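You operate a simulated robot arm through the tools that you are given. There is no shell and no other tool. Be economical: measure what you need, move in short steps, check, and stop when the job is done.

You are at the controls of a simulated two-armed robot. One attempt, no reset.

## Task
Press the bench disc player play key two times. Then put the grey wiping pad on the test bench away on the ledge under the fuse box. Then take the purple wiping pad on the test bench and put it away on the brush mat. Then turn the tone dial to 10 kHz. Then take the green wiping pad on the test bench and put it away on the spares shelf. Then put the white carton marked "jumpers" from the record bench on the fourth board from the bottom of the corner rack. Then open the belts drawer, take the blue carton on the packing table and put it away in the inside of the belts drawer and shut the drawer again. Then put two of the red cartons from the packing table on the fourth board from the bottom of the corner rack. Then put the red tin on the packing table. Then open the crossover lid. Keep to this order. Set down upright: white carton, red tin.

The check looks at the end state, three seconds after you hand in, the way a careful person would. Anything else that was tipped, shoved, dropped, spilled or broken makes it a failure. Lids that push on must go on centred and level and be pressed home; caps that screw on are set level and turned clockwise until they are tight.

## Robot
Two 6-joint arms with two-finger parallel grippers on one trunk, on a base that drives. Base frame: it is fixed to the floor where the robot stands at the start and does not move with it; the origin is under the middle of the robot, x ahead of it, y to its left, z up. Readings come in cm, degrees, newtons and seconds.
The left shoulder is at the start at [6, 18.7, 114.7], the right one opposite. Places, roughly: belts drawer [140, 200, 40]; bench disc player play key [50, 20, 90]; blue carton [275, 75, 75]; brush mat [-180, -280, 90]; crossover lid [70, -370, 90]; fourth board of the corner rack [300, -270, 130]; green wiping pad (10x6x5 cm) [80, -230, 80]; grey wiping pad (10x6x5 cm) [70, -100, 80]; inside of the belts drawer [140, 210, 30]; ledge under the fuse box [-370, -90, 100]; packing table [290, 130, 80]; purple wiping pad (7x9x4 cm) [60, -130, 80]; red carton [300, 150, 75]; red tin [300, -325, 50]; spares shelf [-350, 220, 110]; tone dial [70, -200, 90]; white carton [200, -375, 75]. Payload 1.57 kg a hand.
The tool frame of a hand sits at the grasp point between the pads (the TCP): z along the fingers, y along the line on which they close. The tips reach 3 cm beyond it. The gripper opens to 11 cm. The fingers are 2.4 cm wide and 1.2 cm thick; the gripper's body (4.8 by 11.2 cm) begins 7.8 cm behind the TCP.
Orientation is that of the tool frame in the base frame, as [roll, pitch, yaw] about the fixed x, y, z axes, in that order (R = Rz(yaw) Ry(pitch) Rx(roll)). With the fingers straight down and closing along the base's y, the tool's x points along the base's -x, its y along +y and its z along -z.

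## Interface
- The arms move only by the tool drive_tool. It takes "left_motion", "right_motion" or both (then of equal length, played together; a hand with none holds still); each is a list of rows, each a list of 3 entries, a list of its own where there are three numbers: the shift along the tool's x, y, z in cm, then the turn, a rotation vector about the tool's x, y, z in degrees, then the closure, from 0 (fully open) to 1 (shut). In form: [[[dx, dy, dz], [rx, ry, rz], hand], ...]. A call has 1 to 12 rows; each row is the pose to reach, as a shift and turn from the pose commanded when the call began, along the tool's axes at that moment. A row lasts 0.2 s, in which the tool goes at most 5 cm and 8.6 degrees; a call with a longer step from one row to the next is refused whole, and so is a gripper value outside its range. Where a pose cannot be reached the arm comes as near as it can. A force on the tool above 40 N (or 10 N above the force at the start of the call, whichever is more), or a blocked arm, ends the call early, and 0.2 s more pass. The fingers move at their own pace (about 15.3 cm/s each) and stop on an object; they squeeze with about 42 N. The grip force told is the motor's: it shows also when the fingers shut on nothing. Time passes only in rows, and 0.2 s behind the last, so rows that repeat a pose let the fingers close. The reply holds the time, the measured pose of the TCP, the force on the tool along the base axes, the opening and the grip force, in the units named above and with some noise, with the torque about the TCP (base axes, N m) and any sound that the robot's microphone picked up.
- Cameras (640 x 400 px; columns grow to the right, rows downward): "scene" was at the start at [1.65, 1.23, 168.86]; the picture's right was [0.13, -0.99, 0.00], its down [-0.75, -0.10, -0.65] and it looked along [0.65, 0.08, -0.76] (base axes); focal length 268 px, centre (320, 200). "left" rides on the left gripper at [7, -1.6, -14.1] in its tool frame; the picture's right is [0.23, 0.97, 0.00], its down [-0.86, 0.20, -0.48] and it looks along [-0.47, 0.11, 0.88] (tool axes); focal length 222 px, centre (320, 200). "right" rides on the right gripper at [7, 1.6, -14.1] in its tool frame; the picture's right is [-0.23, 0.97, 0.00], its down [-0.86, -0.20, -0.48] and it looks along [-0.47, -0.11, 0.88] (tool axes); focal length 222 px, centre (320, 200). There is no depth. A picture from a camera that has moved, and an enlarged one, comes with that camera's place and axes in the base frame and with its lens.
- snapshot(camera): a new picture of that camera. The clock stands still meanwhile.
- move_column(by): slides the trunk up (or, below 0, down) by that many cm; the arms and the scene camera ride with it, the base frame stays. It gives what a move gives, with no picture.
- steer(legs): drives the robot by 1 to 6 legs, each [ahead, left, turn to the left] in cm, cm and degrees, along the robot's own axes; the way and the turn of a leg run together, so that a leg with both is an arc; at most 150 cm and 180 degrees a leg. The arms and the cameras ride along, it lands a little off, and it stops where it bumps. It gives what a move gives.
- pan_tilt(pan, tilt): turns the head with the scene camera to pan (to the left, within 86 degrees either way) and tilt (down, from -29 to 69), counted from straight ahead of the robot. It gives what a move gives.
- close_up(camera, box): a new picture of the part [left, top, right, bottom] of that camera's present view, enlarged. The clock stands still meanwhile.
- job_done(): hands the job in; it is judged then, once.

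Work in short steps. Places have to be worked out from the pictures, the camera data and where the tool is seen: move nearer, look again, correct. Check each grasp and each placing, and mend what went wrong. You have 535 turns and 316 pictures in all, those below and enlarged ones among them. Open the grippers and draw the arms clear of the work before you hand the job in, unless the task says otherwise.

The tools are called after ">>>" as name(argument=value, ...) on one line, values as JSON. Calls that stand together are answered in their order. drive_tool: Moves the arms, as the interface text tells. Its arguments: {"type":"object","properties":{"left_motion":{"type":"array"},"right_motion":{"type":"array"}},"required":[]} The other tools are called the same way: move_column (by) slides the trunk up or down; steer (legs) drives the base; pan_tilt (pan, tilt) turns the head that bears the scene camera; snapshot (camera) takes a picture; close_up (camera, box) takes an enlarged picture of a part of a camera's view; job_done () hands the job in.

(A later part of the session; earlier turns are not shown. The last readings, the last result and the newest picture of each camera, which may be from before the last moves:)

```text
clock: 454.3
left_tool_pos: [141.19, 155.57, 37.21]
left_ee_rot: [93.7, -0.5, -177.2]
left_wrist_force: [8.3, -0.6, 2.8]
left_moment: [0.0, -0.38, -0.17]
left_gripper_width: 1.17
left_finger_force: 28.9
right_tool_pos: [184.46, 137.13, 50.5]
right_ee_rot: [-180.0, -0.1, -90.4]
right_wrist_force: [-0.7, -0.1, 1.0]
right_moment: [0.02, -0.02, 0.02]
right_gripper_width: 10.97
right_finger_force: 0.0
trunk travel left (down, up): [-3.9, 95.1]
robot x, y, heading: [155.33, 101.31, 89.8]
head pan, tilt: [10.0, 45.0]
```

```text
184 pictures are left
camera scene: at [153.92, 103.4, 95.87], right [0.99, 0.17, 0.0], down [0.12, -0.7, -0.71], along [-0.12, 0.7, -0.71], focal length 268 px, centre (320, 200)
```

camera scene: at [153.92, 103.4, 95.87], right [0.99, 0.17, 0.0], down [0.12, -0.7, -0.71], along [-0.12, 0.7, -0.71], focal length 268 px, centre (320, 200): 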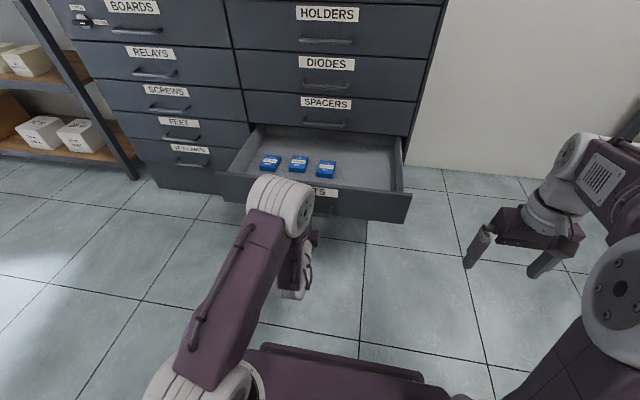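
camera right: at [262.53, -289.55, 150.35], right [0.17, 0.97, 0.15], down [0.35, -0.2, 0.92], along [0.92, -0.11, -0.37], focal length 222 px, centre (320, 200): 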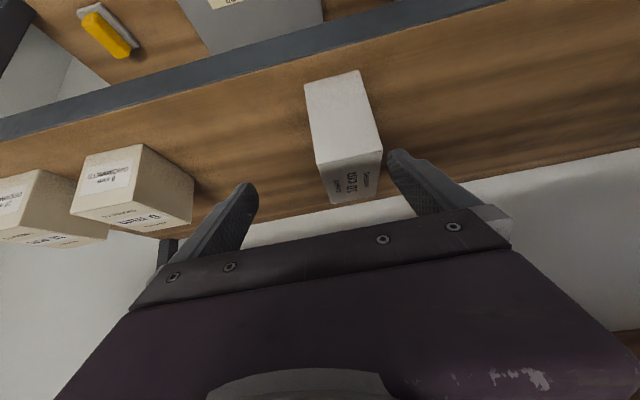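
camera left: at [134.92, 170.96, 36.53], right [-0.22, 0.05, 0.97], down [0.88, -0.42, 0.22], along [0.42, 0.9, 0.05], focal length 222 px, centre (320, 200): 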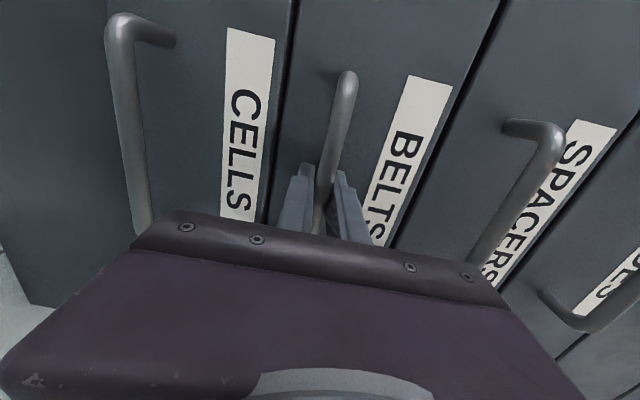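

Open 30 cm; that's enough. I release the handle, back away and restore the hand.

>>> drive_tool(left_motion=[[[0, 0, 0], [0, 0, 0], 0.6], [[0, 0, 0], [0, 0, 0], 0.5], [[0, 0, 0], [0, 0, 0], 0.5]])

>>> steer(legs=[[-12, 0, 0]])

>>> move_column(by=35)

>>> snapshot(camera="scene")

```text
clock: 455.1
left_tool_pos: [141.21, 155.56, 37.22]
left_ee_rot: [93.8, -0.5, -177.4]
left_wrist_force: [0.6, -1.1, -0.4]
left_moment: [0.02, 0.05, -0.01]
left_gripper_width: 5.48
left_finger_force: 0.0
right_tool_pos: [184.48, 137.26, 50.48]
right_ee_rot: [-179.9, -0.1, -90.3]
right_wrist_force: [0.2, -1.2, 0.2]
right_moment: [0.01, 0.03, -0.01]
right_gripper_width: 10.99
right_finger_force: 0.0
trunk travel left (down, up): [-3.9, 95.1]
robot x, y, heading: [155.09, 101.07, 89.9]
head pan, tilt: [10.0, 45.0]
```

```text
clock: 456.2
left_tool_pos: [141.26, 149.27, 37.15]
left_ee_rot: [93.6, -0.4, -177.4]
left_wrist_force: [0.1, -0.4, 0.6]
left_moment: [0.01, 0.03, 0.01]
left_gripper_width: 5.53
left_finger_force: 0.1
right_tool_pos: [184.46, 130.8, 50.47]
right_ee_rot: [-179.9, -0.1, -90.3]
right_wrist_force: [0.2, 0.4, -0.1]
right_moment: [-0.02, 0.0, 0.0]
right_gripper_width: 10.99
right_finger_force: 0.1
trunk travel left (down, up): [-3.9, 95.1]
robot x, y, heading: [155.49, 94.81, 89.8]
head pan, tilt: [10.0, 45.0]
stopped in leg 1: the robot was blocked; the commanded pose is now the measured one
```

```text
clock: 459.7
left_tool_pos: [141.12, 149.35, 72.19]
left_ee_rot: [93.6, -0.4, -177.4]
left_wrist_force: [-0.6, -0.6, -0.3]
left_moment: [-0.01, -0.01, -0.04]
left_gripper_width: 5.51
left_finger_force: 0.1
right_tool_pos: [184.43, 130.88, 85.63]
right_ee_rot: [-179.9, 0.0, -90.4]
right_wrist_force: [-0.8, -0.2, 0.0]
right_moment: [0.02, -0.01, 0.02]
right_gripper_width: 11.05
right_finger_force: 0.1
trunk travel left (down, up): [-38.9, 60.1]
robot x, y, heading: [155.41, 94.69, 90.0]
head pan, tilt: [10.0, 45.0]
```

```text
183 pictures are left
camera scene: at [153.89, 97.12, 130.86], right [0.99, 0.17, 0.0], down [0.12, -0.7, -0.71], along [-0.12, 0.7, -0.71], focal length 268 px, centre (320, 200)
```

scene: 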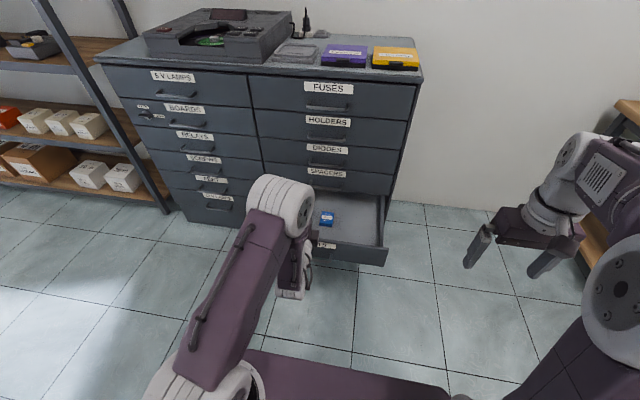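

I raise the trunk further, and unwind the left hand to fingers-down.

>>> move_column(by=38)

>>> drive_tool(left_motion=[[[0, 0, 0], [0, 0, -8], 0], [[0, 0, 0], [0, 0, -16], 0], [[0, 0, 0], [0, 0, -24], 0], [[0, 0, 0], [0, 0, -32], 0], [[0, 0, 0], [0, 0, -40], 0], [[0, 0, 0], [0, 0, -48], 0], [[0, 0, 0], [0, 0, -56], 0], [[0, 0, 0], [0, 0, -64], 0], [[0, 0, 0], [0, 0, -72], 0], [[0, 0, 0], [0, 0, -80], 0], [[0, 0, 0], [0, 0, -87], 0]])

>>> drive_tool(left_motion=[[[0, 0, 0], [0, 8, 0], 0], [[0, 0, 0], [0, 16, 0], 0], [[0, 0, 0], [0, 24, 0], 0], [[0, 0, 0], [0, 32, 0], 0], [[0, 0, 0], [0, 40, 0], 0], [[0, 0, 0], [0, 48, 0], 0], [[0, 0, 0], [0, 56, 0], 0], [[0, 0, 0], [0, 64, 0], 0], [[0, 0, 0], [0, 72, 0], 0], [[0, 0, 0], [0, 80, 0], 0], [[0, 0, 0], [0, 87, 0], 0]])

```text
clock: 463.3
left_tool_pos: [141.3, 149.34, 110.2]
left_ee_rot: [93.7, -0.3, -177.4]
left_wrist_force: [0.1, -0.5, -0.7]
left_moment: [-0.02, 0.0, 0.01]
left_gripper_width: 5.51
left_finger_force: 0.1
right_tool_pos: [184.4, 130.83, 123.55]
right_ee_rot: [179.9, -0.1, -90.4]
right_wrist_force: [-0.4, 0.1, -1.0]
right_moment: [0.0, 0.01, 0.0]
right_gripper_width: 11.0
right_finger_force: 0.1
trunk travel left (down, up): [-76.9, 22.1]
robot x, y, heading: [155.53, 94.99, 89.9]
head pan, tilt: [10.0, 45.0]
```

```text
clock: 465.7
left_tool_pos: [141.04, 149.37, 110.27]
left_ee_rot: [109.4, 79.1, -158.1]
left_wrist_force: [0.4, -0.2, -0.4]
left_moment: [0.04, 0.02, 0.03]
left_gripper_width: 10.99
left_finger_force: 0.0
left hand out of reach, approached as far as the arm can: row 11
right_tool_pos: [184.38, 130.78, 123.6]
right_ee_rot: [180.0, 0.0, -90.4]
right_wrist_force: [0.5, -0.2, -0.3]
right_moment: [0.0, 0.03, 0.03]
right_gripper_width: 10.99
right_finger_force: 0.1
trunk travel left (down, up): [-76.9, 22.1]
robot x, y, heading: [155.01, 95.05, 90.1]
head pan, tilt: [10.0, 45.0]
```

```text
clock: 468.1
left_tool_pos: [141.25, 149.42, 110.06]
left_ee_rot: [169.7, -1.0, -87.9]
left_wrist_force: [0.1, 0.0, 0.3]
left_moment: [-0.02, 0.01, 0.01]
left_gripper_width: 11.01
left_finger_force: 0.1
left hand out of reach, approached as far as the arm can: row 7
right_tool_pos: [184.42, 131.0, 123.48]
right_ee_rot: [-179.8, 0.0, -90.3]
right_wrist_force: [0.2, -0.2, 0.7]
right_moment: [0.01, -0.03, 0.0]
right_gripper_width: 11.01
right_finger_force: 0.2
trunk travel left (down, up): [-76.9, 22.1]
robot x, y, heading: [155.68, 95.0, 89.9]
head pan, tilt: [10.0, 45.0]
```

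Level the left hand and pull it in; then look at the packing table.

>>> drive_tool(left_motion=[[[3, 0, 0], [5, -1, 0], 0], [[7, 0, 0], [10, -1, 0], 0], [[11, 0, -2], [10, -1, 0], 0], [[15, 0, -4], [10, -1, 0], 0], [[19, 0, -6], [10, -1, 0], 0], [[22, 0, -8], [10, -1, 0], 0]])

>>> steer(legs=[[10, -55, 0]])

>>> pan_tilt(pan=-50, tilt=35)

>>> snapshot(camera="scene")

```text
clock: 469.5
left_tool_pos: [143.69, 127.29, 118.47]
left_ee_rot: [179.6, 0.3, -87.9]
left_wrist_force: [0.5, -0.2, -0.7]
left_moment: [0.03, 0.03, 0.0]
left_gripper_width: 11.0
left_finger_force: 0.0
right_tool_pos: [184.5, 130.61, 123.39]
right_ee_rot: [180.0, 0.0, -90.4]
right_wrist_force: [0.2, -0.4, 0.3]
right_moment: [0.01, -0.01, -0.01]
right_gripper_width: 11.0
right_finger_force: 0.0
trunk travel left (down, up): [-76.9, 22.1]
robot x, y, heading: [155.21, 95.13, 89.7]
head pan, tilt: [10.0, 45.0]
```

```text
clock: 472.7
left_tool_pos: [198.58, 137.12, 118.32]
left_ee_rot: [179.7, 0.5, -88.2]
left_wrist_force: [-0.3, 0.3, 0.4]
left_moment: [-0.04, 0.02, 0.04]
left_gripper_width: 11.02
left_finger_force: 0.1
right_tool_pos: [239.44, 140.47, 123.43]
right_ee_rot: [-179.9, 0.1, -90.5]
right_wrist_force: [-0.7, 0.7, 0.8]
right_moment: [-0.01, 0.0, -0.02]
right_gripper_width: 10.99
right_finger_force: 0.0
trunk travel left (down, up): [-76.9, 22.1]
robot x, y, heading: [210.33, 104.52, 89.7]
head pan, tilt: [10.0, 45.0]
```

```text
clock: 474.0
left_tool_pos: [198.65, 137.35, 118.28]
left_ee_rot: [179.7, 0.3, -88.1]
left_wrist_force: [0.2, -1.0, 0.9]
left_moment: [0.0, 0.0, 0.04]
left_gripper_width: 10.99
left_finger_force: 0.0
right_tool_pos: [239.64, 140.45, 123.47]
right_ee_rot: [179.9, -0.1, -90.6]
right_wrist_force: [0.2, -0.2, 0.1]
right_moment: [-0.02, -0.01, 0.03]
right_gripper_width: 11.0
right_finger_force: 0.0
trunk travel left (down, up): [-76.9, 22.1]
robot x, y, heading: [210.18, 104.63, 89.7]
head pan, tilt: [-50.0, 35.0]
```

```text
182 pictures are left
camera scene: at [217.05, 104.45, 170.35], right [0.64, -0.77, 0.0], down [-0.44, -0.37, -0.82], along [0.63, 0.52, -0.57], focal length 268 px, centre (320, 200)
```

scene: 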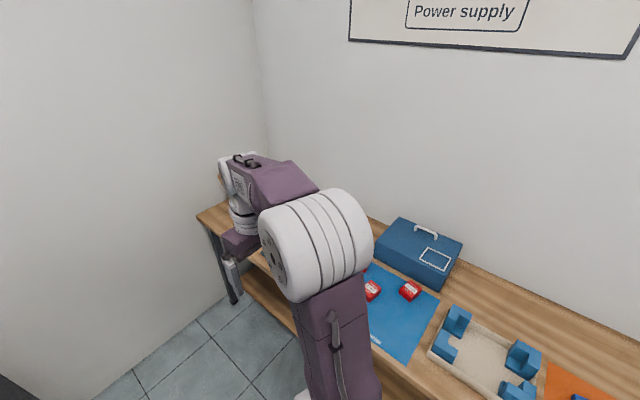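

Red cartons are on the blue mat; the blue carton should be further right. I turn to face the packing table.

>>> steer(legs=[[0, 15, 0], [0, 0, -89.7]])

>>> pan_tilt(pan=0, tilt=40)

>>> snapshot(camera="scene")

```text
clock: 479.2
left_tool_pos: [227.74, 116.84, 118.22]
left_ee_rot: [179.6, 0.3, -177.3]
left_wrist_force: [-0.2, 0.1, -0.1]
left_moment: [0.02, -0.02, 0.02]
left_gripper_width: 11.01
left_finger_force: 0.0
right_tool_pos: [231.58, 75.95, 123.42]
right_ee_rot: [-179.9, 0.0, -179.7]
right_wrist_force: [0.9, 0.4, -1.1]
right_moment: [0.01, 0.0, 0.01]
right_gripper_width: 11.0
right_finger_force: 0.1
trunk travel left (down, up): [-76.9, 22.1]
robot x, y, heading: [195.08, 104.41, 0.5]
head pan, tilt: [-50.0, 35.0]
```

```text
clock: 480.4
left_tool_pos: [227.93, 116.78, 118.38]
left_ee_rot: [179.7, 0.3, -177.4]
left_wrist_force: [-0.7, 0.6, 0.4]
left_moment: [-0.02, 0.0, -0.01]
left_gripper_width: 11.02
left_finger_force: 0.0
right_tool_pos: [231.63, 76.06, 123.48]
right_ee_rot: [180.0, 0.0, -179.7]
right_wrist_force: [1.1, -0.1, 0.2]
right_moment: [-0.01, -0.03, -0.03]
right_gripper_width: 10.96
right_finger_force: 0.0
trunk travel left (down, up): [-76.9, 22.1]
robot x, y, heading: [195.52, 104.43, 0.7]
head pan, tilt: [0.0, 40.0]
```

```text
181 pictures are left
camera scene: at [197.75, 104.89, 169.6], right [0.01, -1.0, 0.0], down [-0.64, -0.01, -0.77], along [0.77, 0.01, -0.64], focal length 268 px, centre (320, 200)
```

scene: 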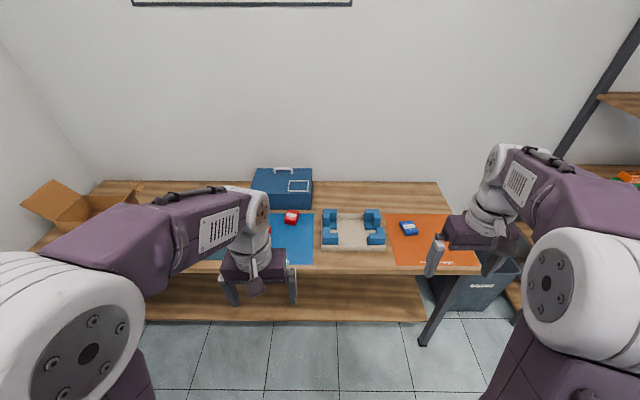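

>>> close_up(camera="scene", box=[200, 170, 480, 280])

```text
2.29 times, centred on (340, 225) of scene
camera zoom: at [197.75, 104.89, 169.6], right [0.01, -1.0, 0.0], down [-0.64, -0.01, -0.77], along [0.77, 0.01, -0.64], focal length 612 px, centre (274, 143)
```

zoom: 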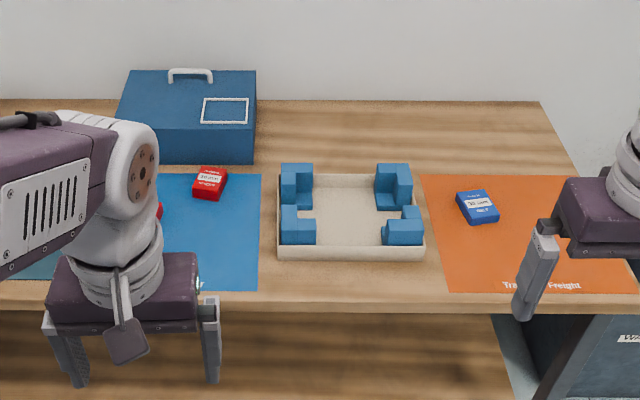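

The blue carton is near (282, 66) on the orange mat. I approach with the right hand.

>>> steer(legs=[[38, -14, -0.6]])

>>> snapshot(camera="right")

>>> pan_tilt(pan=-15, tilt=45)

>>> snapshot(camera="scene")

```text
clock: 482.9
left_tool_pos: [265.71, 103.01, 118.53]
left_ee_rot: [179.6, 0.4, -177.6]
left_wrist_force: [0.5, 0.5, -0.5]
left_moment: [-0.02, -0.01, 0.01]
left_gripper_width: 11.0
left_finger_force: 0.1
right_tool_pos: [269.22, 62.37, 123.61]
right_ee_rot: [-179.9, 0.0, -180.0]
right_wrist_force: [-0.4, 0.0, 0.4]
right_moment: [0.03, -0.01, -0.03]
right_gripper_width: 11.0
right_finger_force: 0.1
trunk travel left (down, up): [-76.9, 22.1]
robot x, y, heading: [233.21, 91.08, 0.5]
head pan, tilt: [0.0, 40.0]
```

```text
179 pictures are left
camera right: at [262.24, 63.98, 137.65], right [0.23, 0.97, 0.0], down [0.85, -0.2, 0.48], along [0.47, -0.11, -0.88], focal length 222 px, centre (320, 200)
```

right: 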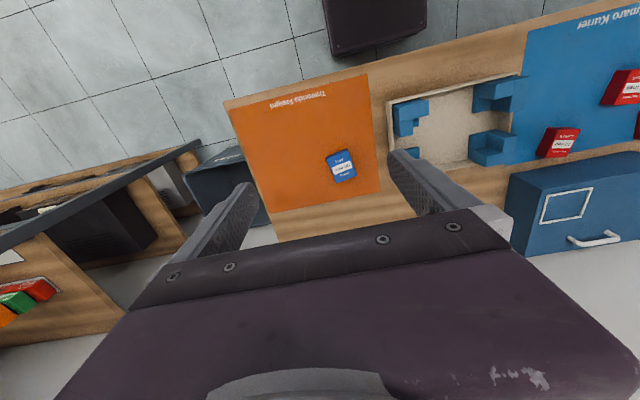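

```text
clock: 483.7
left_tool_pos: [265.88, 103.04, 118.46]
left_ee_rot: [179.6, 0.3, -177.6]
left_wrist_force: [0.4, -0.2, -0.1]
left_moment: [0.0, 0.04, 0.0]
left_gripper_width: 10.99
left_finger_force: 0.1
right_tool_pos: [269.47, 62.2, 123.46]
right_ee_rot: [-179.9, 0.0, -180.0]
right_wrist_force: [-0.2, 0.9, 0.4]
right_moment: [-0.03, -0.02, 0.01]
right_gripper_width: 11.01
right_finger_force: 0.1
trunk travel left (down, up): [-76.9, 22.1]
robot x, y, heading: [233.39, 91.2, 0.4]
head pan, tilt: [-15.0, 45.0]
```

```text
178 pictures are left
camera scene: at [235.16, 89.17, 168.87], right [-0.25, -0.97, 0.0], down [-0.68, 0.18, -0.71], along [0.68, -0.18, -0.71], focal length 268 px, centre (320, 200)
```

scene: 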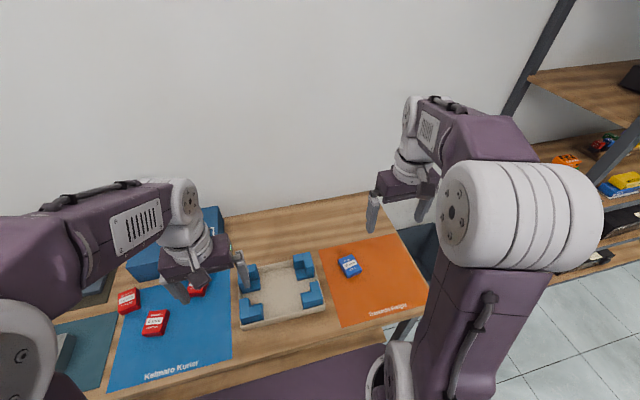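

Blue carton ≈(284.5, 64.7), top ≈79. I move above it and look from close.

>>> drive_tool(right_motion=[[[-3, 0.5, 3], [0, 0, 0], 0], [[-6, 1, 6], [0, 0, 0], 0], [[-9, 1.5, 9], [0, 0, 0], 0], [[-12, 2, 12], [0, 0, 0], 0], [[-14.5, 2.5, 15], [0, 0, 0], 0], [[-14.5, 2.5, 19], [0, 0, 0], 0], [[-14.5, 2.5, 23], [0, 0, 0], 0], [[-14.5, 2.5, 27], [0, 0, 0], 0]])

>>> snapshot(camera="right")

```text
clock: 485.5
left_tool_pos: [265.72, 103.04, 118.36]
left_ee_rot: [179.6, 0.3, -177.5]
left_wrist_force: [-0.6, 0.3, 0.4]
left_moment: [0.01, -0.03, 0.01]
left_gripper_width: 11.0
left_finger_force: 0.0
right_tool_pos: [284.05, 64.69, 96.22]
right_ee_rot: [179.9, 0.0, -179.9]
right_wrist_force: [0.5, 0.2, 0.2]
right_moment: [0.01, -0.01, -0.02]
right_gripper_width: 11.01
right_finger_force: 0.0
trunk travel left (down, up): [-76.9, 22.1]
robot x, y, heading: [233.47, 91.18, 0.4]
head pan, tilt: [-15.0, 45.0]
```

```text
177 pictures are left
camera right: at [277.05, 66.36, 110.42], right [0.23, 0.97, 0.0], down [0.86, -0.2, 0.48], along [0.47, -0.11, -0.88], focal length 222 px, centre (320, 200)
```

right: 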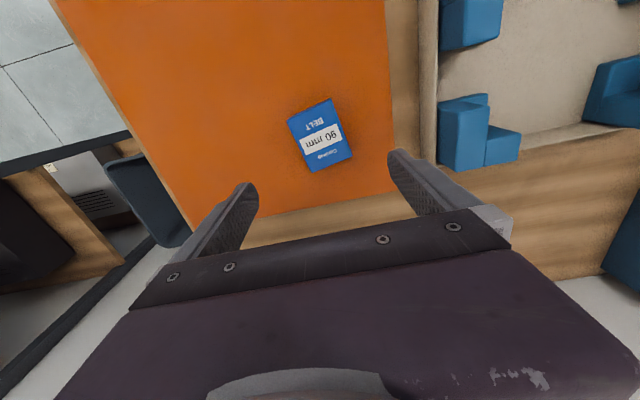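

Carton is ~8.3×6.3 cm, turned ~10°, centred (284.2, 64.8). I align and descend with the force guard.

>>> drive_tool(right_motion=[[[-0.2, 0.1, 4], [0, 0, -5], 0], [[-0.2, 0.1, 8], [0, 0, -10], 0], [[-0.2, 0.1, 11.5], [0, 0, -10], 0], [[-0.2, 0.1, 14], [0, 0, -10], 0], [[-0.2, 0.1, 15.5], [0, 0, -10], 0], [[-0.2, 0.1, 16.7], [0, 0, -10], 0], [[-0.2, 0.1, 17.5], [0, 0, -10], 0]])

>>> snapshot(camera="right")

```text
clock: 486.5
left_tool_pos: [265.64, 103.06, 118.42]
left_ee_rot: [179.7, 0.6, -177.5]
left_wrist_force: [1.3, 0.4, -0.6]
left_moment: [0.04, 0.04, -0.01]
left_gripper_width: 11.02
left_finger_force: 0.1
right_tool_pos: [283.98, 64.67, 83.1]
right_ee_rot: [180.0, -0.2, -169.9]
right_wrist_force: [-7.2, 1.6, 12.8]
right_moment: [-0.75, -0.07, -0.26]
right_gripper_width: 11.0
right_finger_force: 0.1
trunk travel left (down, up): [-76.9, 22.1]
robot x, y, heading: [233.12, 90.89, 0.1]
head pan, tilt: [-15.0, 45.0]
stopped in row 5 (right hand): the force on the tool passed its limit (the readings are from after the stop); the commanded pose is now the measured one
```

```text
176 pictures are left
camera right: at [276.88, 65.22, 97.12], right [0.05, 1.0, 0.0], down [0.88, -0.05, 0.48], along [0.47, -0.03, -0.88], focal length 222 px, centre (320, 200)
```

right: 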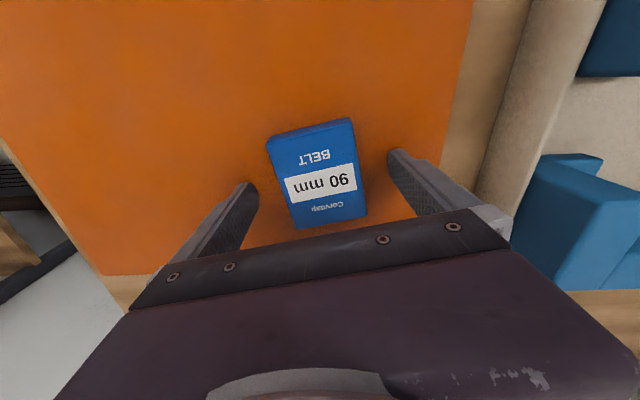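

The tips touch the mat (z≈80) with the carton between. I rise 0.4 and close, then lift.

>>> drive_tool(right_motion=[[[0, 0, -0.4], [0, 0, 0], 0], [[0, 0, -0.4], [0, 0, 0], 0.5], [[0, 0, -0.4], [0, 0, 0], 1], [[0, 0, -0.4], [0, 0, 0], 1], [[0, 0, -0.4], [0, 0, 0], 1]])

>>> drive_tool(right_motion=[[[0, 0, -3], [0, 0, 0], 1], [[0, 0, -7], [0, 0, 0], 1], [[0, 0, -11], [0, 0, 0], 1], [[2, 0, -15], [0, 0, 0], 1], [[5, 0, -18], [0, 0, 0], 1], [[8, 0, -21], [0, 0, 0], 1], [[11, 0, -24], [0, 0, 0], 1], [[14, 0, -27], [0, 0, 3], 1]])

>>> snapshot(camera="right")

```text
clock: 487.7
left_tool_pos: [265.96, 103.06, 118.33]
left_ee_rot: [179.7, 0.3, -177.6]
left_wrist_force: [0.1, 0.8, 0.1]
left_moment: [-0.02, -0.01, 0.0]
left_gripper_width: 10.99
left_finger_force: 0.2
right_tool_pos: [284.28, 64.7, 83.32]
right_ee_rot: [180.0, -0.1, -169.9]
right_wrist_force: [-0.2, 0.0, -0.8]
right_moment: [0.01, 0.02, 0.05]
right_gripper_width: 5.87
right_finger_force: 41.9
trunk travel left (down, up): [-76.9, 22.1]
robot x, y, heading: [233.17, 91.41, 0.2]
head pan, tilt: [-15.0, 45.0]
```

```text
clock: 489.5
left_tool_pos: [265.57, 103.0, 118.51]
left_ee_rot: [179.8, 0.4, -177.6]
left_wrist_force: [-1.0, 0.1, 0.0]
left_moment: [0.05, -0.05, 0.01]
left_gripper_width: 10.98
left_finger_force: 0.0
right_tool_pos: [270.29, 62.32, 110.35]
right_ee_rot: [-180.0, -0.1, -173.1]
right_wrist_force: [-0.7, 0.1, 0.2]
right_moment: [0.0, -0.02, 0.01]
right_gripper_width: 5.86
right_finger_force: 41.8
trunk travel left (down, up): [-76.9, 22.1]
robot x, y, heading: [233.43, 90.74, 0.1]
head pan, tilt: [-15.0, 45.0]
```

```text
175 pictures are left
camera right: at [263.13, 63.14, 124.49], right [0.11, 0.99, 0.0], down [0.87, -0.09, 0.48], along [0.47, -0.05, -0.88], focal length 222 px, centre (320, 200)
```

right: 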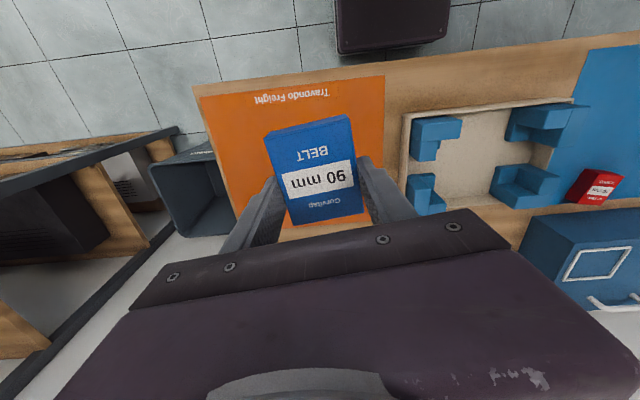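

Held well. I back off and go round to the open drawer.

>>> steer(legs=[[-35, 0, 0], [0, 0, 90], [17, 0, 0], [0, 70, 0]])

>>> move_column(by=-15)

>>> pan_tilt(pan=-5, tilt=50)

>>> snapshot(camera="scene")

```text
clock: 500.1
left_tool_pos: [116.72, 140.76, 118.46]
left_ee_rot: [179.6, 0.2, -88.0]
left_wrist_force: [0.7, -0.4, 0.1]
left_moment: [-0.01, -0.01, 0.0]
left_gripper_width: 11.01
left_finger_force: 0.0
right_tool_pos: [157.52, 145.17, 110.32]
right_ee_rot: [-180.0, -0.1, -83.4]
right_wrist_force: [-0.4, -0.4, -0.3]
right_moment: [0.02, -0.06, 0.0]
right_gripper_width: 5.85
right_finger_force: 41.6
trunk travel left (down, up): [-76.9, 22.1]
robot x, y, heading: [128.48, 107.76, 89.7]
head pan, tilt: [-15.0, 45.0]
```

```text
clock: 501.8
left_tool_pos: [116.7, 140.63, 103.38]
left_ee_rot: [179.7, 0.3, -88.0]
left_wrist_force: [0.6, -0.8, -0.4]
left_moment: [-0.02, -0.03, -0.01]
left_gripper_width: 11.02
left_finger_force: 0.0
right_tool_pos: [157.55, 145.18, 95.4]
right_ee_rot: [179.9, -0.1, -83.4]
right_wrist_force: [-0.5, 0.1, 0.7]
right_moment: [0.0, 0.0, -0.01]
right_gripper_width: 5.84
right_finger_force: 41.4
trunk travel left (down, up): [-61.9, 37.1]
robot x, y, heading: [128.4, 107.94, 89.8]
head pan, tilt: [-15.0, 45.0]
```

```text
clock: 502.6
left_tool_pos: [116.7, 140.6, 103.36]
left_ee_rot: [179.7, 0.2, -88.0]
left_wrist_force: [0.6, 0.0, -0.4]
left_moment: [-0.01, 0.0, 0.0]
left_gripper_width: 11.0
left_finger_force: 0.0
right_tool_pos: [157.6, 145.22, 95.25]
right_ee_rot: [180.0, -0.1, -83.4]
right_wrist_force: [-0.2, 0.6, -0.4]
right_moment: [0.0, -0.03, -0.02]
right_gripper_width: 5.87
right_finger_force: 42.2
trunk travel left (down, up): [-61.9, 37.1]
robot x, y, heading: [128.29, 108.19, 89.8]
head pan, tilt: [-5.0, 50.0]
```

```text
174 pictures are left
camera scene: at [129.06, 109.96, 153.18], right [1.0, -0.09, 0.0], down [-0.07, -0.76, -0.64], along [0.06, 0.64, -0.77], focal length 268 px, centre (320, 200)
```

scene: 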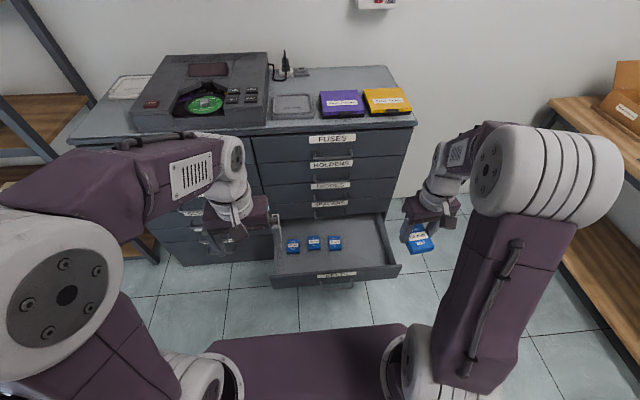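

The right part of the drawer (x≈147–167) is free. I lower the trunk and move up so the carton comes above about (157.5, 176).

>>> move_column(by=-22)

>>> steer(legs=[[21, 0, 0]])

>>> drive_tool(right_motion=[[[-3, 0, 2], [0, 0, 2], 1], [[-6, 0, 4], [0, 0, 5], 1], [[-9, 0, 7], [0, 0, 6.5], 1], [[-10, 0, 11], [0, 0, 6.5], 1], [[-10, 0, 15], [0, 0, 6.5], 1]])

>>> snapshot(camera="right")

>>> snapshot(camera="scene")

```text
clock: 504.9
left_tool_pos: [116.67, 140.66, 81.41]
left_ee_rot: [179.7, 0.4, -87.9]
left_wrist_force: [-0.6, 0.4, 0.0]
left_moment: [0.02, 0.01, 0.0]
left_gripper_width: 11.0
left_finger_force: 0.1
right_tool_pos: [157.53, 145.05, 73.3]
right_ee_rot: [179.9, 0.0, -83.4]
right_wrist_force: [0.1, 0.1, -0.6]
right_moment: [-0.01, 0.01, 0.02]
right_gripper_width: 5.87
right_finger_force: 42.0
trunk travel left (down, up): [-39.9, 59.1]
robot x, y, heading: [128.5, 108.32, 89.8]
head pan, tilt: [-5.0, 50.0]
```

```text
clock: 506.5
left_tool_pos: [116.84, 161.76, 81.37]
left_ee_rot: [179.7, 0.3, -88.0]
left_wrist_force: [0.5, 1.0, -0.7]
left_moment: [-0.01, 0.0, 0.0]
left_gripper_width: 10.98
left_finger_force: 0.1
right_tool_pos: [157.53, 166.14, 73.25]
right_ee_rot: [-180.0, -0.2, -83.3]
right_wrist_force: [0.1, 0.3, -0.1]
right_moment: [-0.01, 0.04, 0.05]
right_gripper_width: 5.86
right_finger_force: 41.7
trunk travel left (down, up): [-39.9, 59.1]
robot x, y, heading: [128.81, 128.89, 89.9]
head pan, tilt: [-5.0, 50.0]
```

```text
clock: 507.7
left_tool_pos: [116.8, 161.85, 81.34]
left_ee_rot: [179.6, 0.2, -88.0]
left_wrist_force: [0.2, 0.1, -0.3]
left_moment: [0.0, 0.01, -0.01]
left_gripper_width: 10.99
left_finger_force: 0.1
right_tool_pos: [156.36, 176.06, 58.07]
right_ee_rot: [-180.0, -0.2, -89.9]
right_wrist_force: [0.2, -0.4, -0.2]
right_moment: [0.03, 0.02, -0.01]
right_gripper_width: 5.84
right_finger_force: 42.0
trunk travel left (down, up): [-39.9, 59.1]
robot x, y, heading: [128.82, 129.18, 89.8]
head pan, tilt: [-5.0, 50.0]
```

```text
173 pictures are left
camera right: at [154.66, 169.2, 72.29], right [-0.97, 0.22, 0.0], down [0.2, 0.86, 0.48], along [0.11, 0.46, -0.88], focal length 222 px, centre (320, 200)
```

right: 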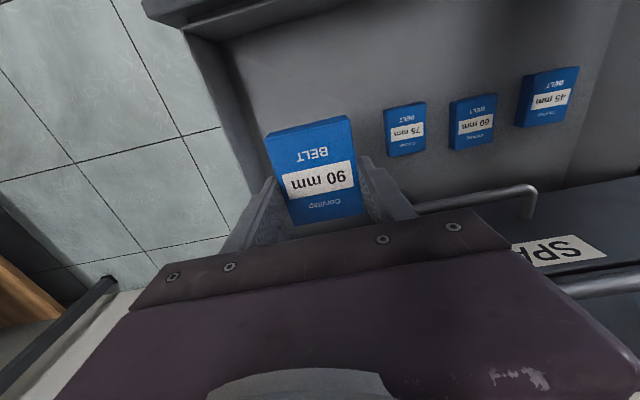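

```text
172 pictures are left
camera scene: at [129.14, 131.09, 131.18], right [1.0, -0.09, 0.0], down [-0.07, -0.76, -0.64], along [0.06, 0.64, -0.77], focal length 268 px, centre (320, 200)
```

scene: 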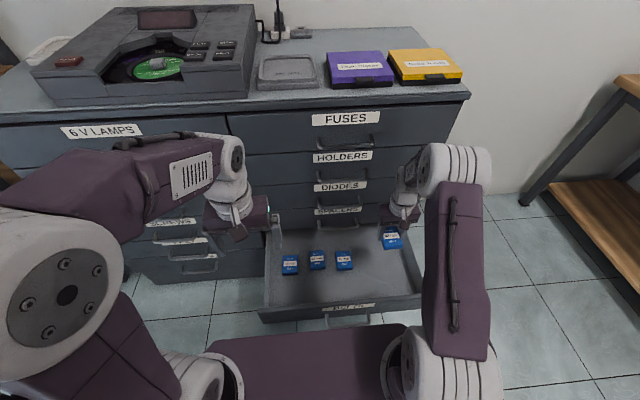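

Carton is above the free right side of the drawer. I descend slowly until it touches the drawer floor.

>>> drive_tool(right_motion=[[[1, 0, 4], [0, 0, 0], 1], [[1.5, 0, 8], [0, 0, 0], 1], [[1.5, 0, 12], [0, 0, 0], 1], [[1.5, 0, 16], [0, 0, 0], 1], [[1.5, 0, 18.5], [0, 0, 0], 1], [[1.5, 0, 19.7], [0, 0, 0], 1], [[1.5, 0, 20.7], [0, 0, 0], 1], [[1.5, 0, 21.5], [0, 0, 0], 1], [[1.5, 0, 22.2], [0, 0, 0], 1]])

>>> snapshot(camera="right")

```text
clock: 509.7
left_tool_pos: [116.67, 161.62, 81.47]
left_ee_rot: [179.8, 0.4, -88.0]
left_wrist_force: [-0.3, 0.7, 0.1]
left_moment: [0.02, -0.02, 0.02]
left_gripper_width: 10.99
left_finger_force: 0.1
right_tool_pos: [156.48, 175.1, 37.03]
right_ee_rot: [-179.6, 0.6, -89.8]
right_wrist_force: [-5.4, 1.1, 32.8]
right_moment: [-0.68, 0.34, -0.13]
right_gripper_width: 5.85
right_finger_force: 42.1
trunk travel left (down, up): [-39.9, 59.1]
robot x, y, heading: [128.65, 129.02, 89.9]
head pan, tilt: [-5.0, 50.0]
stopped in row 9 (right hand): the force on the tool passed its limit (the readings are from after the stop); the commanded pose is now the measured one
```

```text
171 pictures are left
camera right: at [154.66, 168.05, 51.04], right [-0.97, 0.22, 0.0], down [0.19, 0.85, 0.49], along [0.11, 0.48, -0.87], focal length 222 px, centre (320, 200)
```

right: 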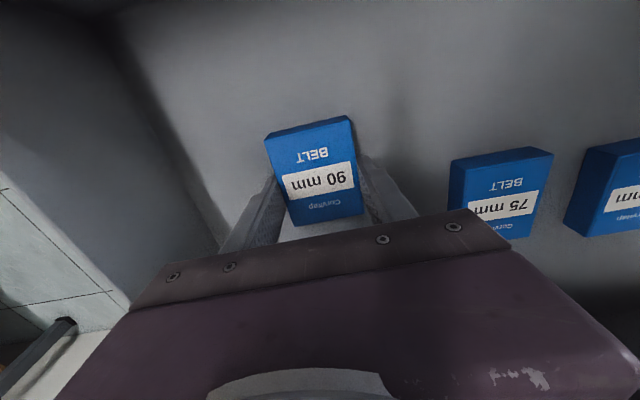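

It rests on the drawer floor. I release and rise straight up.

>>> drive_tool(right_motion=[[[0, 0, -0.3], [0, 0, 0], 0.35], [[0, 0, -0.3], [0, 0, 0], 0.25], [[0, 0, -0.3], [0, 0, 0], 0.25], [[0, 0, -4], [0, 0, 0], 0.25], [[0, 0, -8], [0, 0, 0], 0.25], [[0, 0, -12], [0, 0, 0], 0.25], [[0, 0, -16], [0, 0, 0], 0.25], [[1, 0, -20], [0, 0, 0], 0.25], [[4, 0, -23], [0, 0, 0], 0.25], [[8, 0, -26], [0, 0, 0], 0.1], [[12, 0, -28], [0, 0, 0], 0]])

>>> snapshot(camera="right")

>>> snapshot(camera="scene")

```text
clock: 512.1
left_tool_pos: [116.76, 161.56, 81.33]
left_ee_rot: [179.7, 0.4, -87.9]
left_wrist_force: [0.0, 0.7, -0.2]
left_moment: [0.02, 0.04, -0.01]
left_gripper_width: 11.0
left_finger_force: 0.1
right_tool_pos: [156.45, 162.65, 64.6]
right_ee_rot: [-179.9, 0.2, -89.8]
right_wrist_force: [-0.4, 0.4, 0.5]
right_moment: [0.04, -0.03, 0.0]
right_gripper_width: 11.01
right_finger_force: 0.1
trunk travel left (down, up): [-39.9, 59.1]
robot x, y, heading: [128.53, 129.05, 90.1]
head pan, tilt: [-5.0, 50.0]
```

```text
170 pictures are left
camera right: at [154.71, 155.7, 78.68], right [-0.97, 0.22, 0.0], down [0.2, 0.85, 0.48], along [0.11, 0.47, -0.88], focal length 222 px, centre (320, 200)
```

right: 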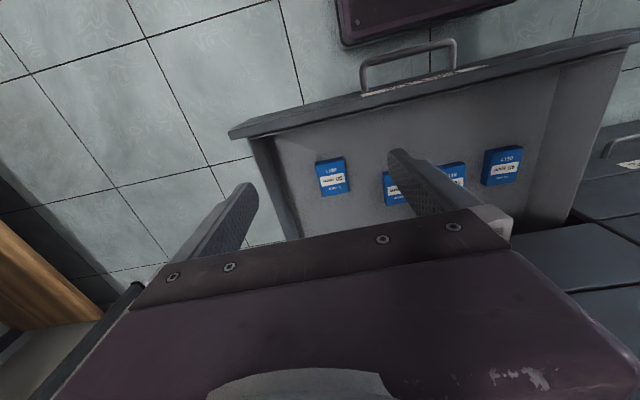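

```text
169 pictures are left
camera scene: at [129.09, 130.91, 131.17], right [1.0, -0.09, 0.0], down [-0.07, -0.76, -0.64], along [0.06, 0.64, -0.77], focal length 268 px, centre (320, 200)
```

scene: 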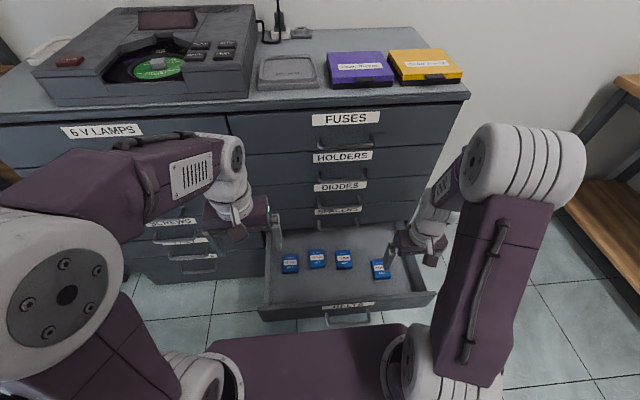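

The new carton lies right of the others. To shut, I back off, close and tilt the right hand, and set it low in front of the drawer face right of the handle.

>>> steer(legs=[[-21, 0, 0]])

>>> drive_tool(right_motion=[[[-0.5, 0, 2.5], [0, -6, 0], 1], [[-1, 0, 5], [0, -12, 0], 1], [[-1.5, 0, 8], [0, -18, 0], 1], [[-2, 0, 11], [0, -24, 0], 1], [[-2.5, 0, 14], [0, -30, 0], 1], [[-3, 0, 17], [0, -36, 0], 1], [[-3.5, 0, 20], [0, -42, 0], 1], [[-3.5, 0, 23], [0, -45, 0], 1], [[-3.5, 0, 24.6], [0, -45, 0], 1]])

>>> snapshot(camera="right")

>>> snapshot(camera="scene")

```text
clock: 513.7
left_tool_pos: [116.65, 140.83, 81.28]
left_ee_rot: [179.7, 0.4, -88.0]
left_wrist_force: [-0.3, 0.3, -0.4]
left_moment: [0.02, -0.01, -0.01]
left_gripper_width: 10.98
left_finger_force: 0.1
right_tool_pos: [156.43, 141.79, 64.68]
right_ee_rot: [-179.9, 0.3, -89.8]
right_wrist_force: [0.1, -0.3, -0.8]
right_moment: [0.03, 0.02, 0.02]
right_gripper_width: 11.01
right_finger_force: 0.1
trunk travel left (down, up): [-39.9, 59.1]
robot x, y, heading: [128.64, 108.03, 89.8]
head pan, tilt: [-5.0, 50.0]
```

```text
clock: 515.7
left_tool_pos: [116.68, 140.84, 81.32]
left_ee_rot: [179.7, 0.4, -88.1]
left_wrist_force: [-0.6, 0.3, -0.7]
left_moment: [-0.01, -0.01, -0.02]
left_gripper_width: 10.99
left_finger_force: 0.1
right_tool_pos: [163.7, 157.9, 38.57]
right_ee_rot: [174.5, 43.7, -92.8]
right_wrist_force: [0.0, -0.3, -0.1]
right_moment: [0.02, -0.01, 0.02]
right_gripper_width: 0.0
right_finger_force: 21.0
right hand out of reach, approached as far as the arm can: row 2, 3, 4, 5, 6, 7, 8, 9
trunk travel left (down, up): [-39.9, 59.1]
robot x, y, heading: [128.45, 108.22, 89.7]
head pan, tilt: [-5.0, 50.0]
```

```text
168 pictures are left
camera right: at [162.57, 143.13, 43.95], right [-0.96, 0.14, 0.22], down [0.26, 0.29, 0.92], along [0.07, 0.95, -0.32], focal length 222 px, centre (320, 200)
```

right: 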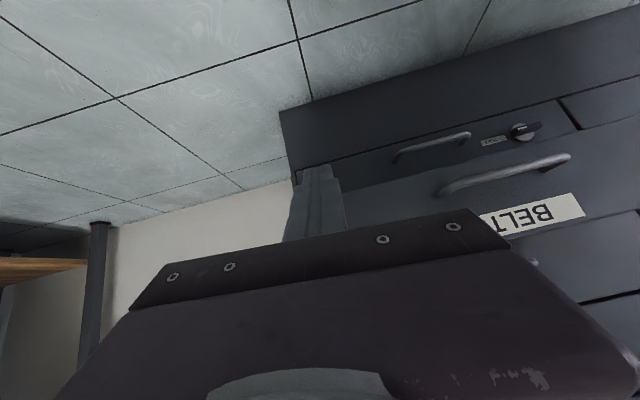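

```text
167 pictures are left
camera scene: at [129.04, 110.1, 131.16], right [1.0, -0.09, 0.0], down [-0.07, -0.76, -0.64], along [0.06, 0.64, -0.77], focal length 268 px, centre (320, 200)
```

scene: 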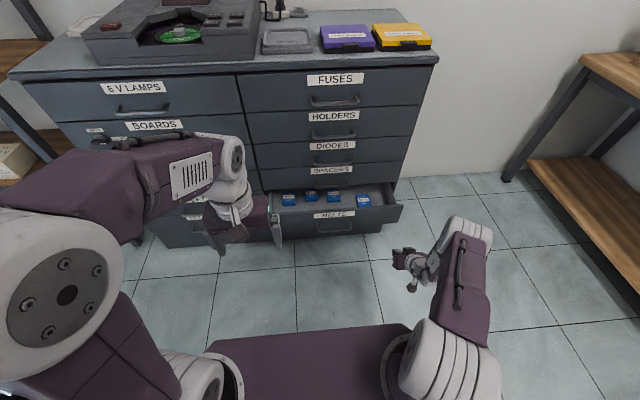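

The fingertip is in front of the drawer face but near its right edge. I shift left 6 cm and push by driving forward.

>>> steer(legs=[[0, 6, 0], [20, 0, 0]])

>>> snapshot(camera="scene")

```text
clock: 517.9
left_tool_pos: [110.65, 161.01, 81.32]
left_ee_rot: [179.8, 0.3, -87.9]
left_wrist_force: [0.3, 0.2, -0.3]
left_moment: [-0.03, -0.01, 0.0]
left_gripper_width: 11.0
left_finger_force: 0.0
right_tool_pos: [157.6, 177.92, 38.6]
right_ee_rot: [174.5, 43.7, -92.6]
right_wrist_force: [0.4, 0.3, -0.3]
right_moment: [-0.02, -0.02, -0.02]
right_gripper_width: 0.0
right_finger_force: 21.3
trunk travel left (down, up): [-39.9, 59.1]
robot x, y, heading: [122.37, 128.18, 89.8]
head pan, tilt: [-5.0, 50.0]
```

```text
166 pictures are left
camera scene: at [123.12, 130.36, 131.17], right [1.0, -0.09, 0.0], down [-0.07, -0.76, -0.64], along [0.06, 0.64, -0.77], focal length 268 px, centre (320, 200)
```

scene: 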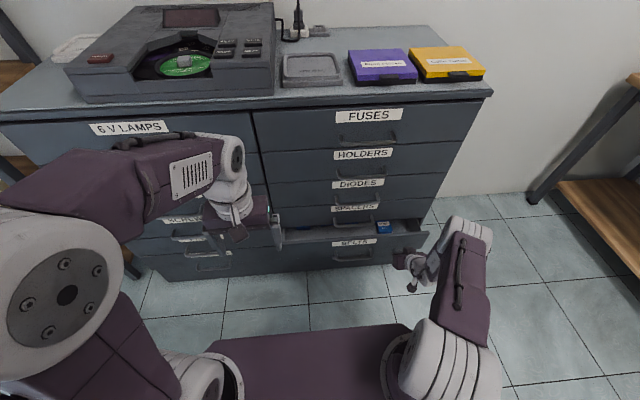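

It follows smoothly. I push on 10 cm more.

>>> steer(legs=[[9.5, 0, 0]])

>>> close_up(camera="scene", box=[240, 80, 480, 280])

```text
clock: 519.0
left_tool_pos: [110.86, 169.17, 81.27]
left_ee_rot: [179.7, 0.4, -88.0]
left_wrist_force: [0.0, 0.0, 0.6]
left_moment: [-0.03, -0.01, 0.0]
left_gripper_width: 11.01
left_finger_force: 0.2
right_tool_pos: [157.64, 185.84, 38.44]
right_ee_rot: [174.3, 43.2, -92.9]
right_wrist_force: [0.2, -0.5, 0.3]
right_moment: [0.01, -0.01, 0.01]
right_gripper_width: 0.0
right_finger_force: 21.4
trunk travel left (down, up): [-39.9, 59.1]
robot x, y, heading: [122.69, 136.55, 89.8]
head pan, tilt: [-5.0, 50.0]
stopped in leg 1: the force on the tool passed its limit (the readings are from after the stop); the commanded pose is now the measured one
```

```text
2.00 times, centred on (360, 180) of scene
camera zoom: at [123.15, 138.41, 131.17], right [1.0, -0.09, 0.0], down [-0.07, -0.76, -0.64], along [0.06, 0.64, -0.77], focal length 535 px, centre (240, 240)
```

zoom: 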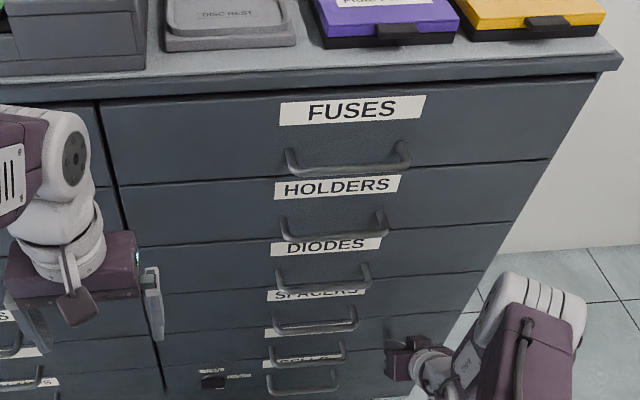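

Resistance: it looks shut. I back off and check.

>>> steer(legs=[[-30, 0, 0]])

>>> close_up(camera="scene", box=[200, 80, 440, 260])

>>> close_up(camera="right", box=[240, 40, 640, 290])

```text
clock: 521.1
left_tool_pos: [110.71, 139.01, 81.44]
left_ee_rot: [179.6, 0.4, -88.1]
left_wrist_force: [0.2, -1.6, 0.5]
left_moment: [-0.01, 0.0, -0.01]
left_gripper_width: 10.99
left_finger_force: 0.0
right_tool_pos: [157.51, 155.64, 38.47]
right_ee_rot: [174.4, 43.4, -92.9]
right_wrist_force: [-0.5, -0.3, -0.6]
right_moment: [-0.02, 0.0, -0.01]
right_gripper_width: 0.01
right_finger_force: 21.8
trunk travel left (down, up): [-39.9, 59.1]
robot x, y, heading: [122.37, 106.46, 90.0]
head pan, tilt: [-5.0, 50.0]
```

```text
2.22 times, centred on (320, 170) of scene
camera zoom: at [123.06, 108.21, 131.18], right [1.0, -0.09, 0.0], down [-0.07, -0.76, -0.64], along [0.06, 0.64, -0.77], focal length 595 px, centre (320, 267)
```

zoom: 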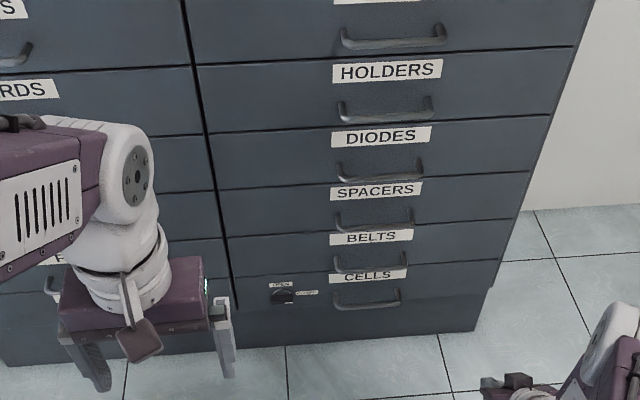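

```text
1.60 times, centred on (440, 165) of right
camera zoom: at [156.54, 140.93, 43.97], right [-0.96, 0.15, 0.23], down [0.26, 0.3, 0.92], along [0.07, 0.94, -0.32], focal length 355 px, centre (128, 256)
```

zoom: 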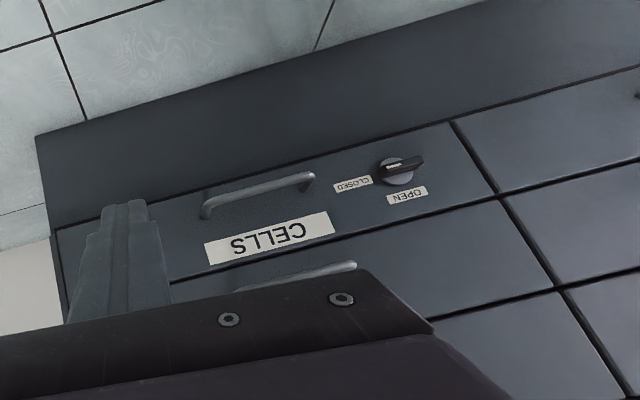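

The BELTS drawer is flush with its neighbours. I restore the right hand and trunk, then go to the packing table for two red cartons.

>>> move_column(by=38)

>>> drive_tool(right_motion=[[[1, 0, 0], [0, 8, 0], 0], [[2, 0, 0], [0, 16, 0], 0], [[3, 0, 0], [0, 24, 0], 0], [[4, 0, 0], [0, 32, 0], 0], [[4, 0, 0], [0, 40, 0], 0], [[4, 0, 0], [0, 43.5, 0], 0]])

```text
clock: 524.7
left_tool_pos: [110.66, 138.97, 119.37]
left_ee_rot: [179.7, 0.4, -88.1]
left_wrist_force: [-0.1, 0.6, -0.6]
left_moment: [-0.02, 0.01, -0.03]
left_gripper_width: 11.0
left_finger_force: 0.2
right_tool_pos: [157.59, 155.59, 76.52]
right_ee_rot: [174.3, 43.2, -93.0]
right_wrist_force: [-0.6, 0.0, 0.0]
right_moment: [0.01, -0.01, 0.02]
right_gripper_width: 0.01
right_finger_force: 21.1
trunk travel left (down, up): [-77.9, 21.1]
robot x, y, heading: [122.44, 106.44, 89.8]
head pan, tilt: [-5.0, 50.0]
```

```text
clock: 526.1
left_tool_pos: [110.82, 139.02, 119.43]
left_ee_rot: [179.7, 0.5, -88.1]
left_wrist_force: [1.0, 0.0, 0.4]
left_moment: [0.0, 0.06, -0.02]
left_gripper_width: 11.0
left_finger_force: 0.0
right_tool_pos: [157.59, 152.76, 73.68]
right_ee_rot: [175.9, -0.1, -89.2]
right_wrist_force: [0.6, 0.8, 0.0]
right_moment: [0.02, 0.01, 0.0]
right_gripper_width: 10.98
right_finger_force: 0.1
right hand out of reach, approached as far as the arm can: row 4
trunk travel left (down, up): [-77.9, 21.1]
robot x, y, heading: [122.67, 106.43, 89.6]
head pan, tilt: [-5.0, 50.0]
```

>>> drive_tool(right_motion=[[[1, 0, -4], [2, 0, 0], 0], [[2, 0, -8], [4, 0, 0], 0], [[3, 0, -12], [4, 0, 0], 0], [[4, 0, -16], [4, 0, 0], 0], [[5, 0, -20.5], [4, 0, 0], 0], [[6, 0, -25], [4, 0, 0], 0], [[7, 0, -29.5], [4, 0, 0], 0], [[8, 0, -34], [4, 0, 0], 0], [[9, 0, -38], [4, 0, 0], 0], [[10, 0, -41], [4, 0, 0], 0]])

>>> steer(legs=[[0, -72, 0], [20, 0, 0], [0, 0, -90]])

>>> pan_tilt(pan=0, tilt=45)

>>> snapshot(camera="scene")

```text
clock: 528.3
left_tool_pos: [110.71, 139.03, 119.48]
left_ee_rot: [179.6, 0.4, -88.1]
left_wrist_force: [1.1, -0.5, -0.6]
left_moment: [0.01, -0.01, 0.01]
left_gripper_width: 11.0
left_finger_force: 0.0
right_tool_pos: [160.68, 142.7, 114.55]
right_ee_rot: [180.0, -0.1, -89.0]
right_wrist_force: [-0.5, 0.2, 0.3]
right_moment: [0.01, 0.01, -0.01]
right_gripper_width: 10.99
right_finger_force: 0.1
trunk travel left (down, up): [-77.9, 21.1]
robot x, y, heading: [122.62, 106.35, 90.1]
head pan, tilt: [-5.0, 50.0]
```

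```text
clock: 537.2
left_tool_pos: [226.45, 137.89, 119.32]
left_ee_rot: [179.8, 0.4, -178.1]
left_wrist_force: [-0.4, 0.2, -0.2]
left_moment: [0.02, 0.04, 0.02]
left_gripper_width: 10.99
left_finger_force: 0.0
right_tool_pos: [230.35, 87.92, 114.53]
right_ee_rot: [179.9, 0.0, -179.1]
right_wrist_force: [-0.3, -0.1, 0.2]
right_moment: [-0.02, 0.03, -0.02]
right_gripper_width: 11.01
right_finger_force: 0.0
trunk travel left (down, up): [-77.9, 21.1]
robot x, y, heading: [193.91, 126.37, -0.3]
head pan, tilt: [-5.0, 50.0]
```

```text
clock: 537.9
left_tool_pos: [226.58, 137.84, 119.42]
left_ee_rot: [179.6, 0.4, -178.1]
left_wrist_force: [0.1, 0.4, 0.4]
left_moment: [0.02, 0.0, -0.01]
left_gripper_width: 10.98
left_finger_force: 0.1
right_tool_pos: [230.19, 87.88, 114.55]
right_ee_rot: [179.9, -0.1, -179.0]
right_wrist_force: [0.5, 0.6, 0.0]
right_moment: [-0.06, 0.01, -0.01]
right_gripper_width: 11.0
right_finger_force: 0.1
trunk travel left (down, up): [-77.9, 21.1]
robot x, y, heading: [193.51, 125.99, -0.0]
head pan, tilt: [0.0, 45.0]
```

```text
162 pictures are left
camera scene: at [195.94, 126.29, 169.87], right [0.0, -1.0, 0.0], down [-0.71, 0.0, -0.71], along [0.71, 0.0, -0.71], focal length 268 px, centre (320, 200)
```

scene: 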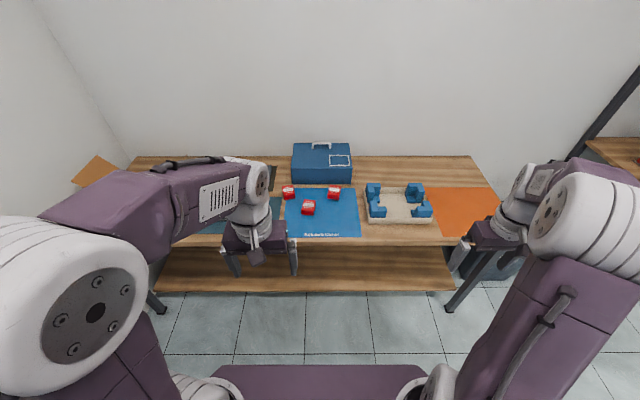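

>>> close_up(camera="scene", box=[272, 170, 368, 240])

```text
5.71 times, centred on (320, 205) of scene
camera zoom: at [195.94, 126.29, 169.87], right [0.0, -1.0, 0.0], down [-0.71, 0.0, -0.71], along [0.71, 0.0, -0.71], focal length 1529 px, centre (320, 171)
```

zoom: 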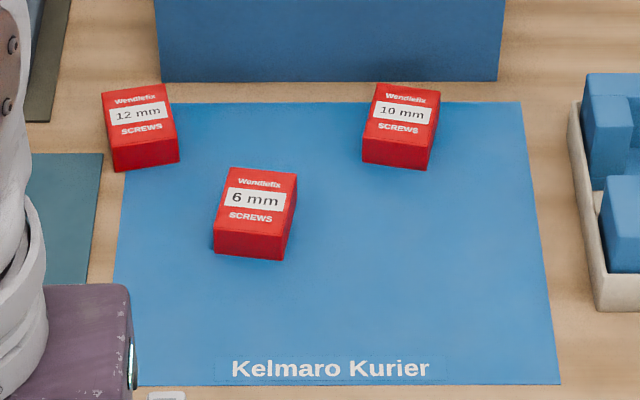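

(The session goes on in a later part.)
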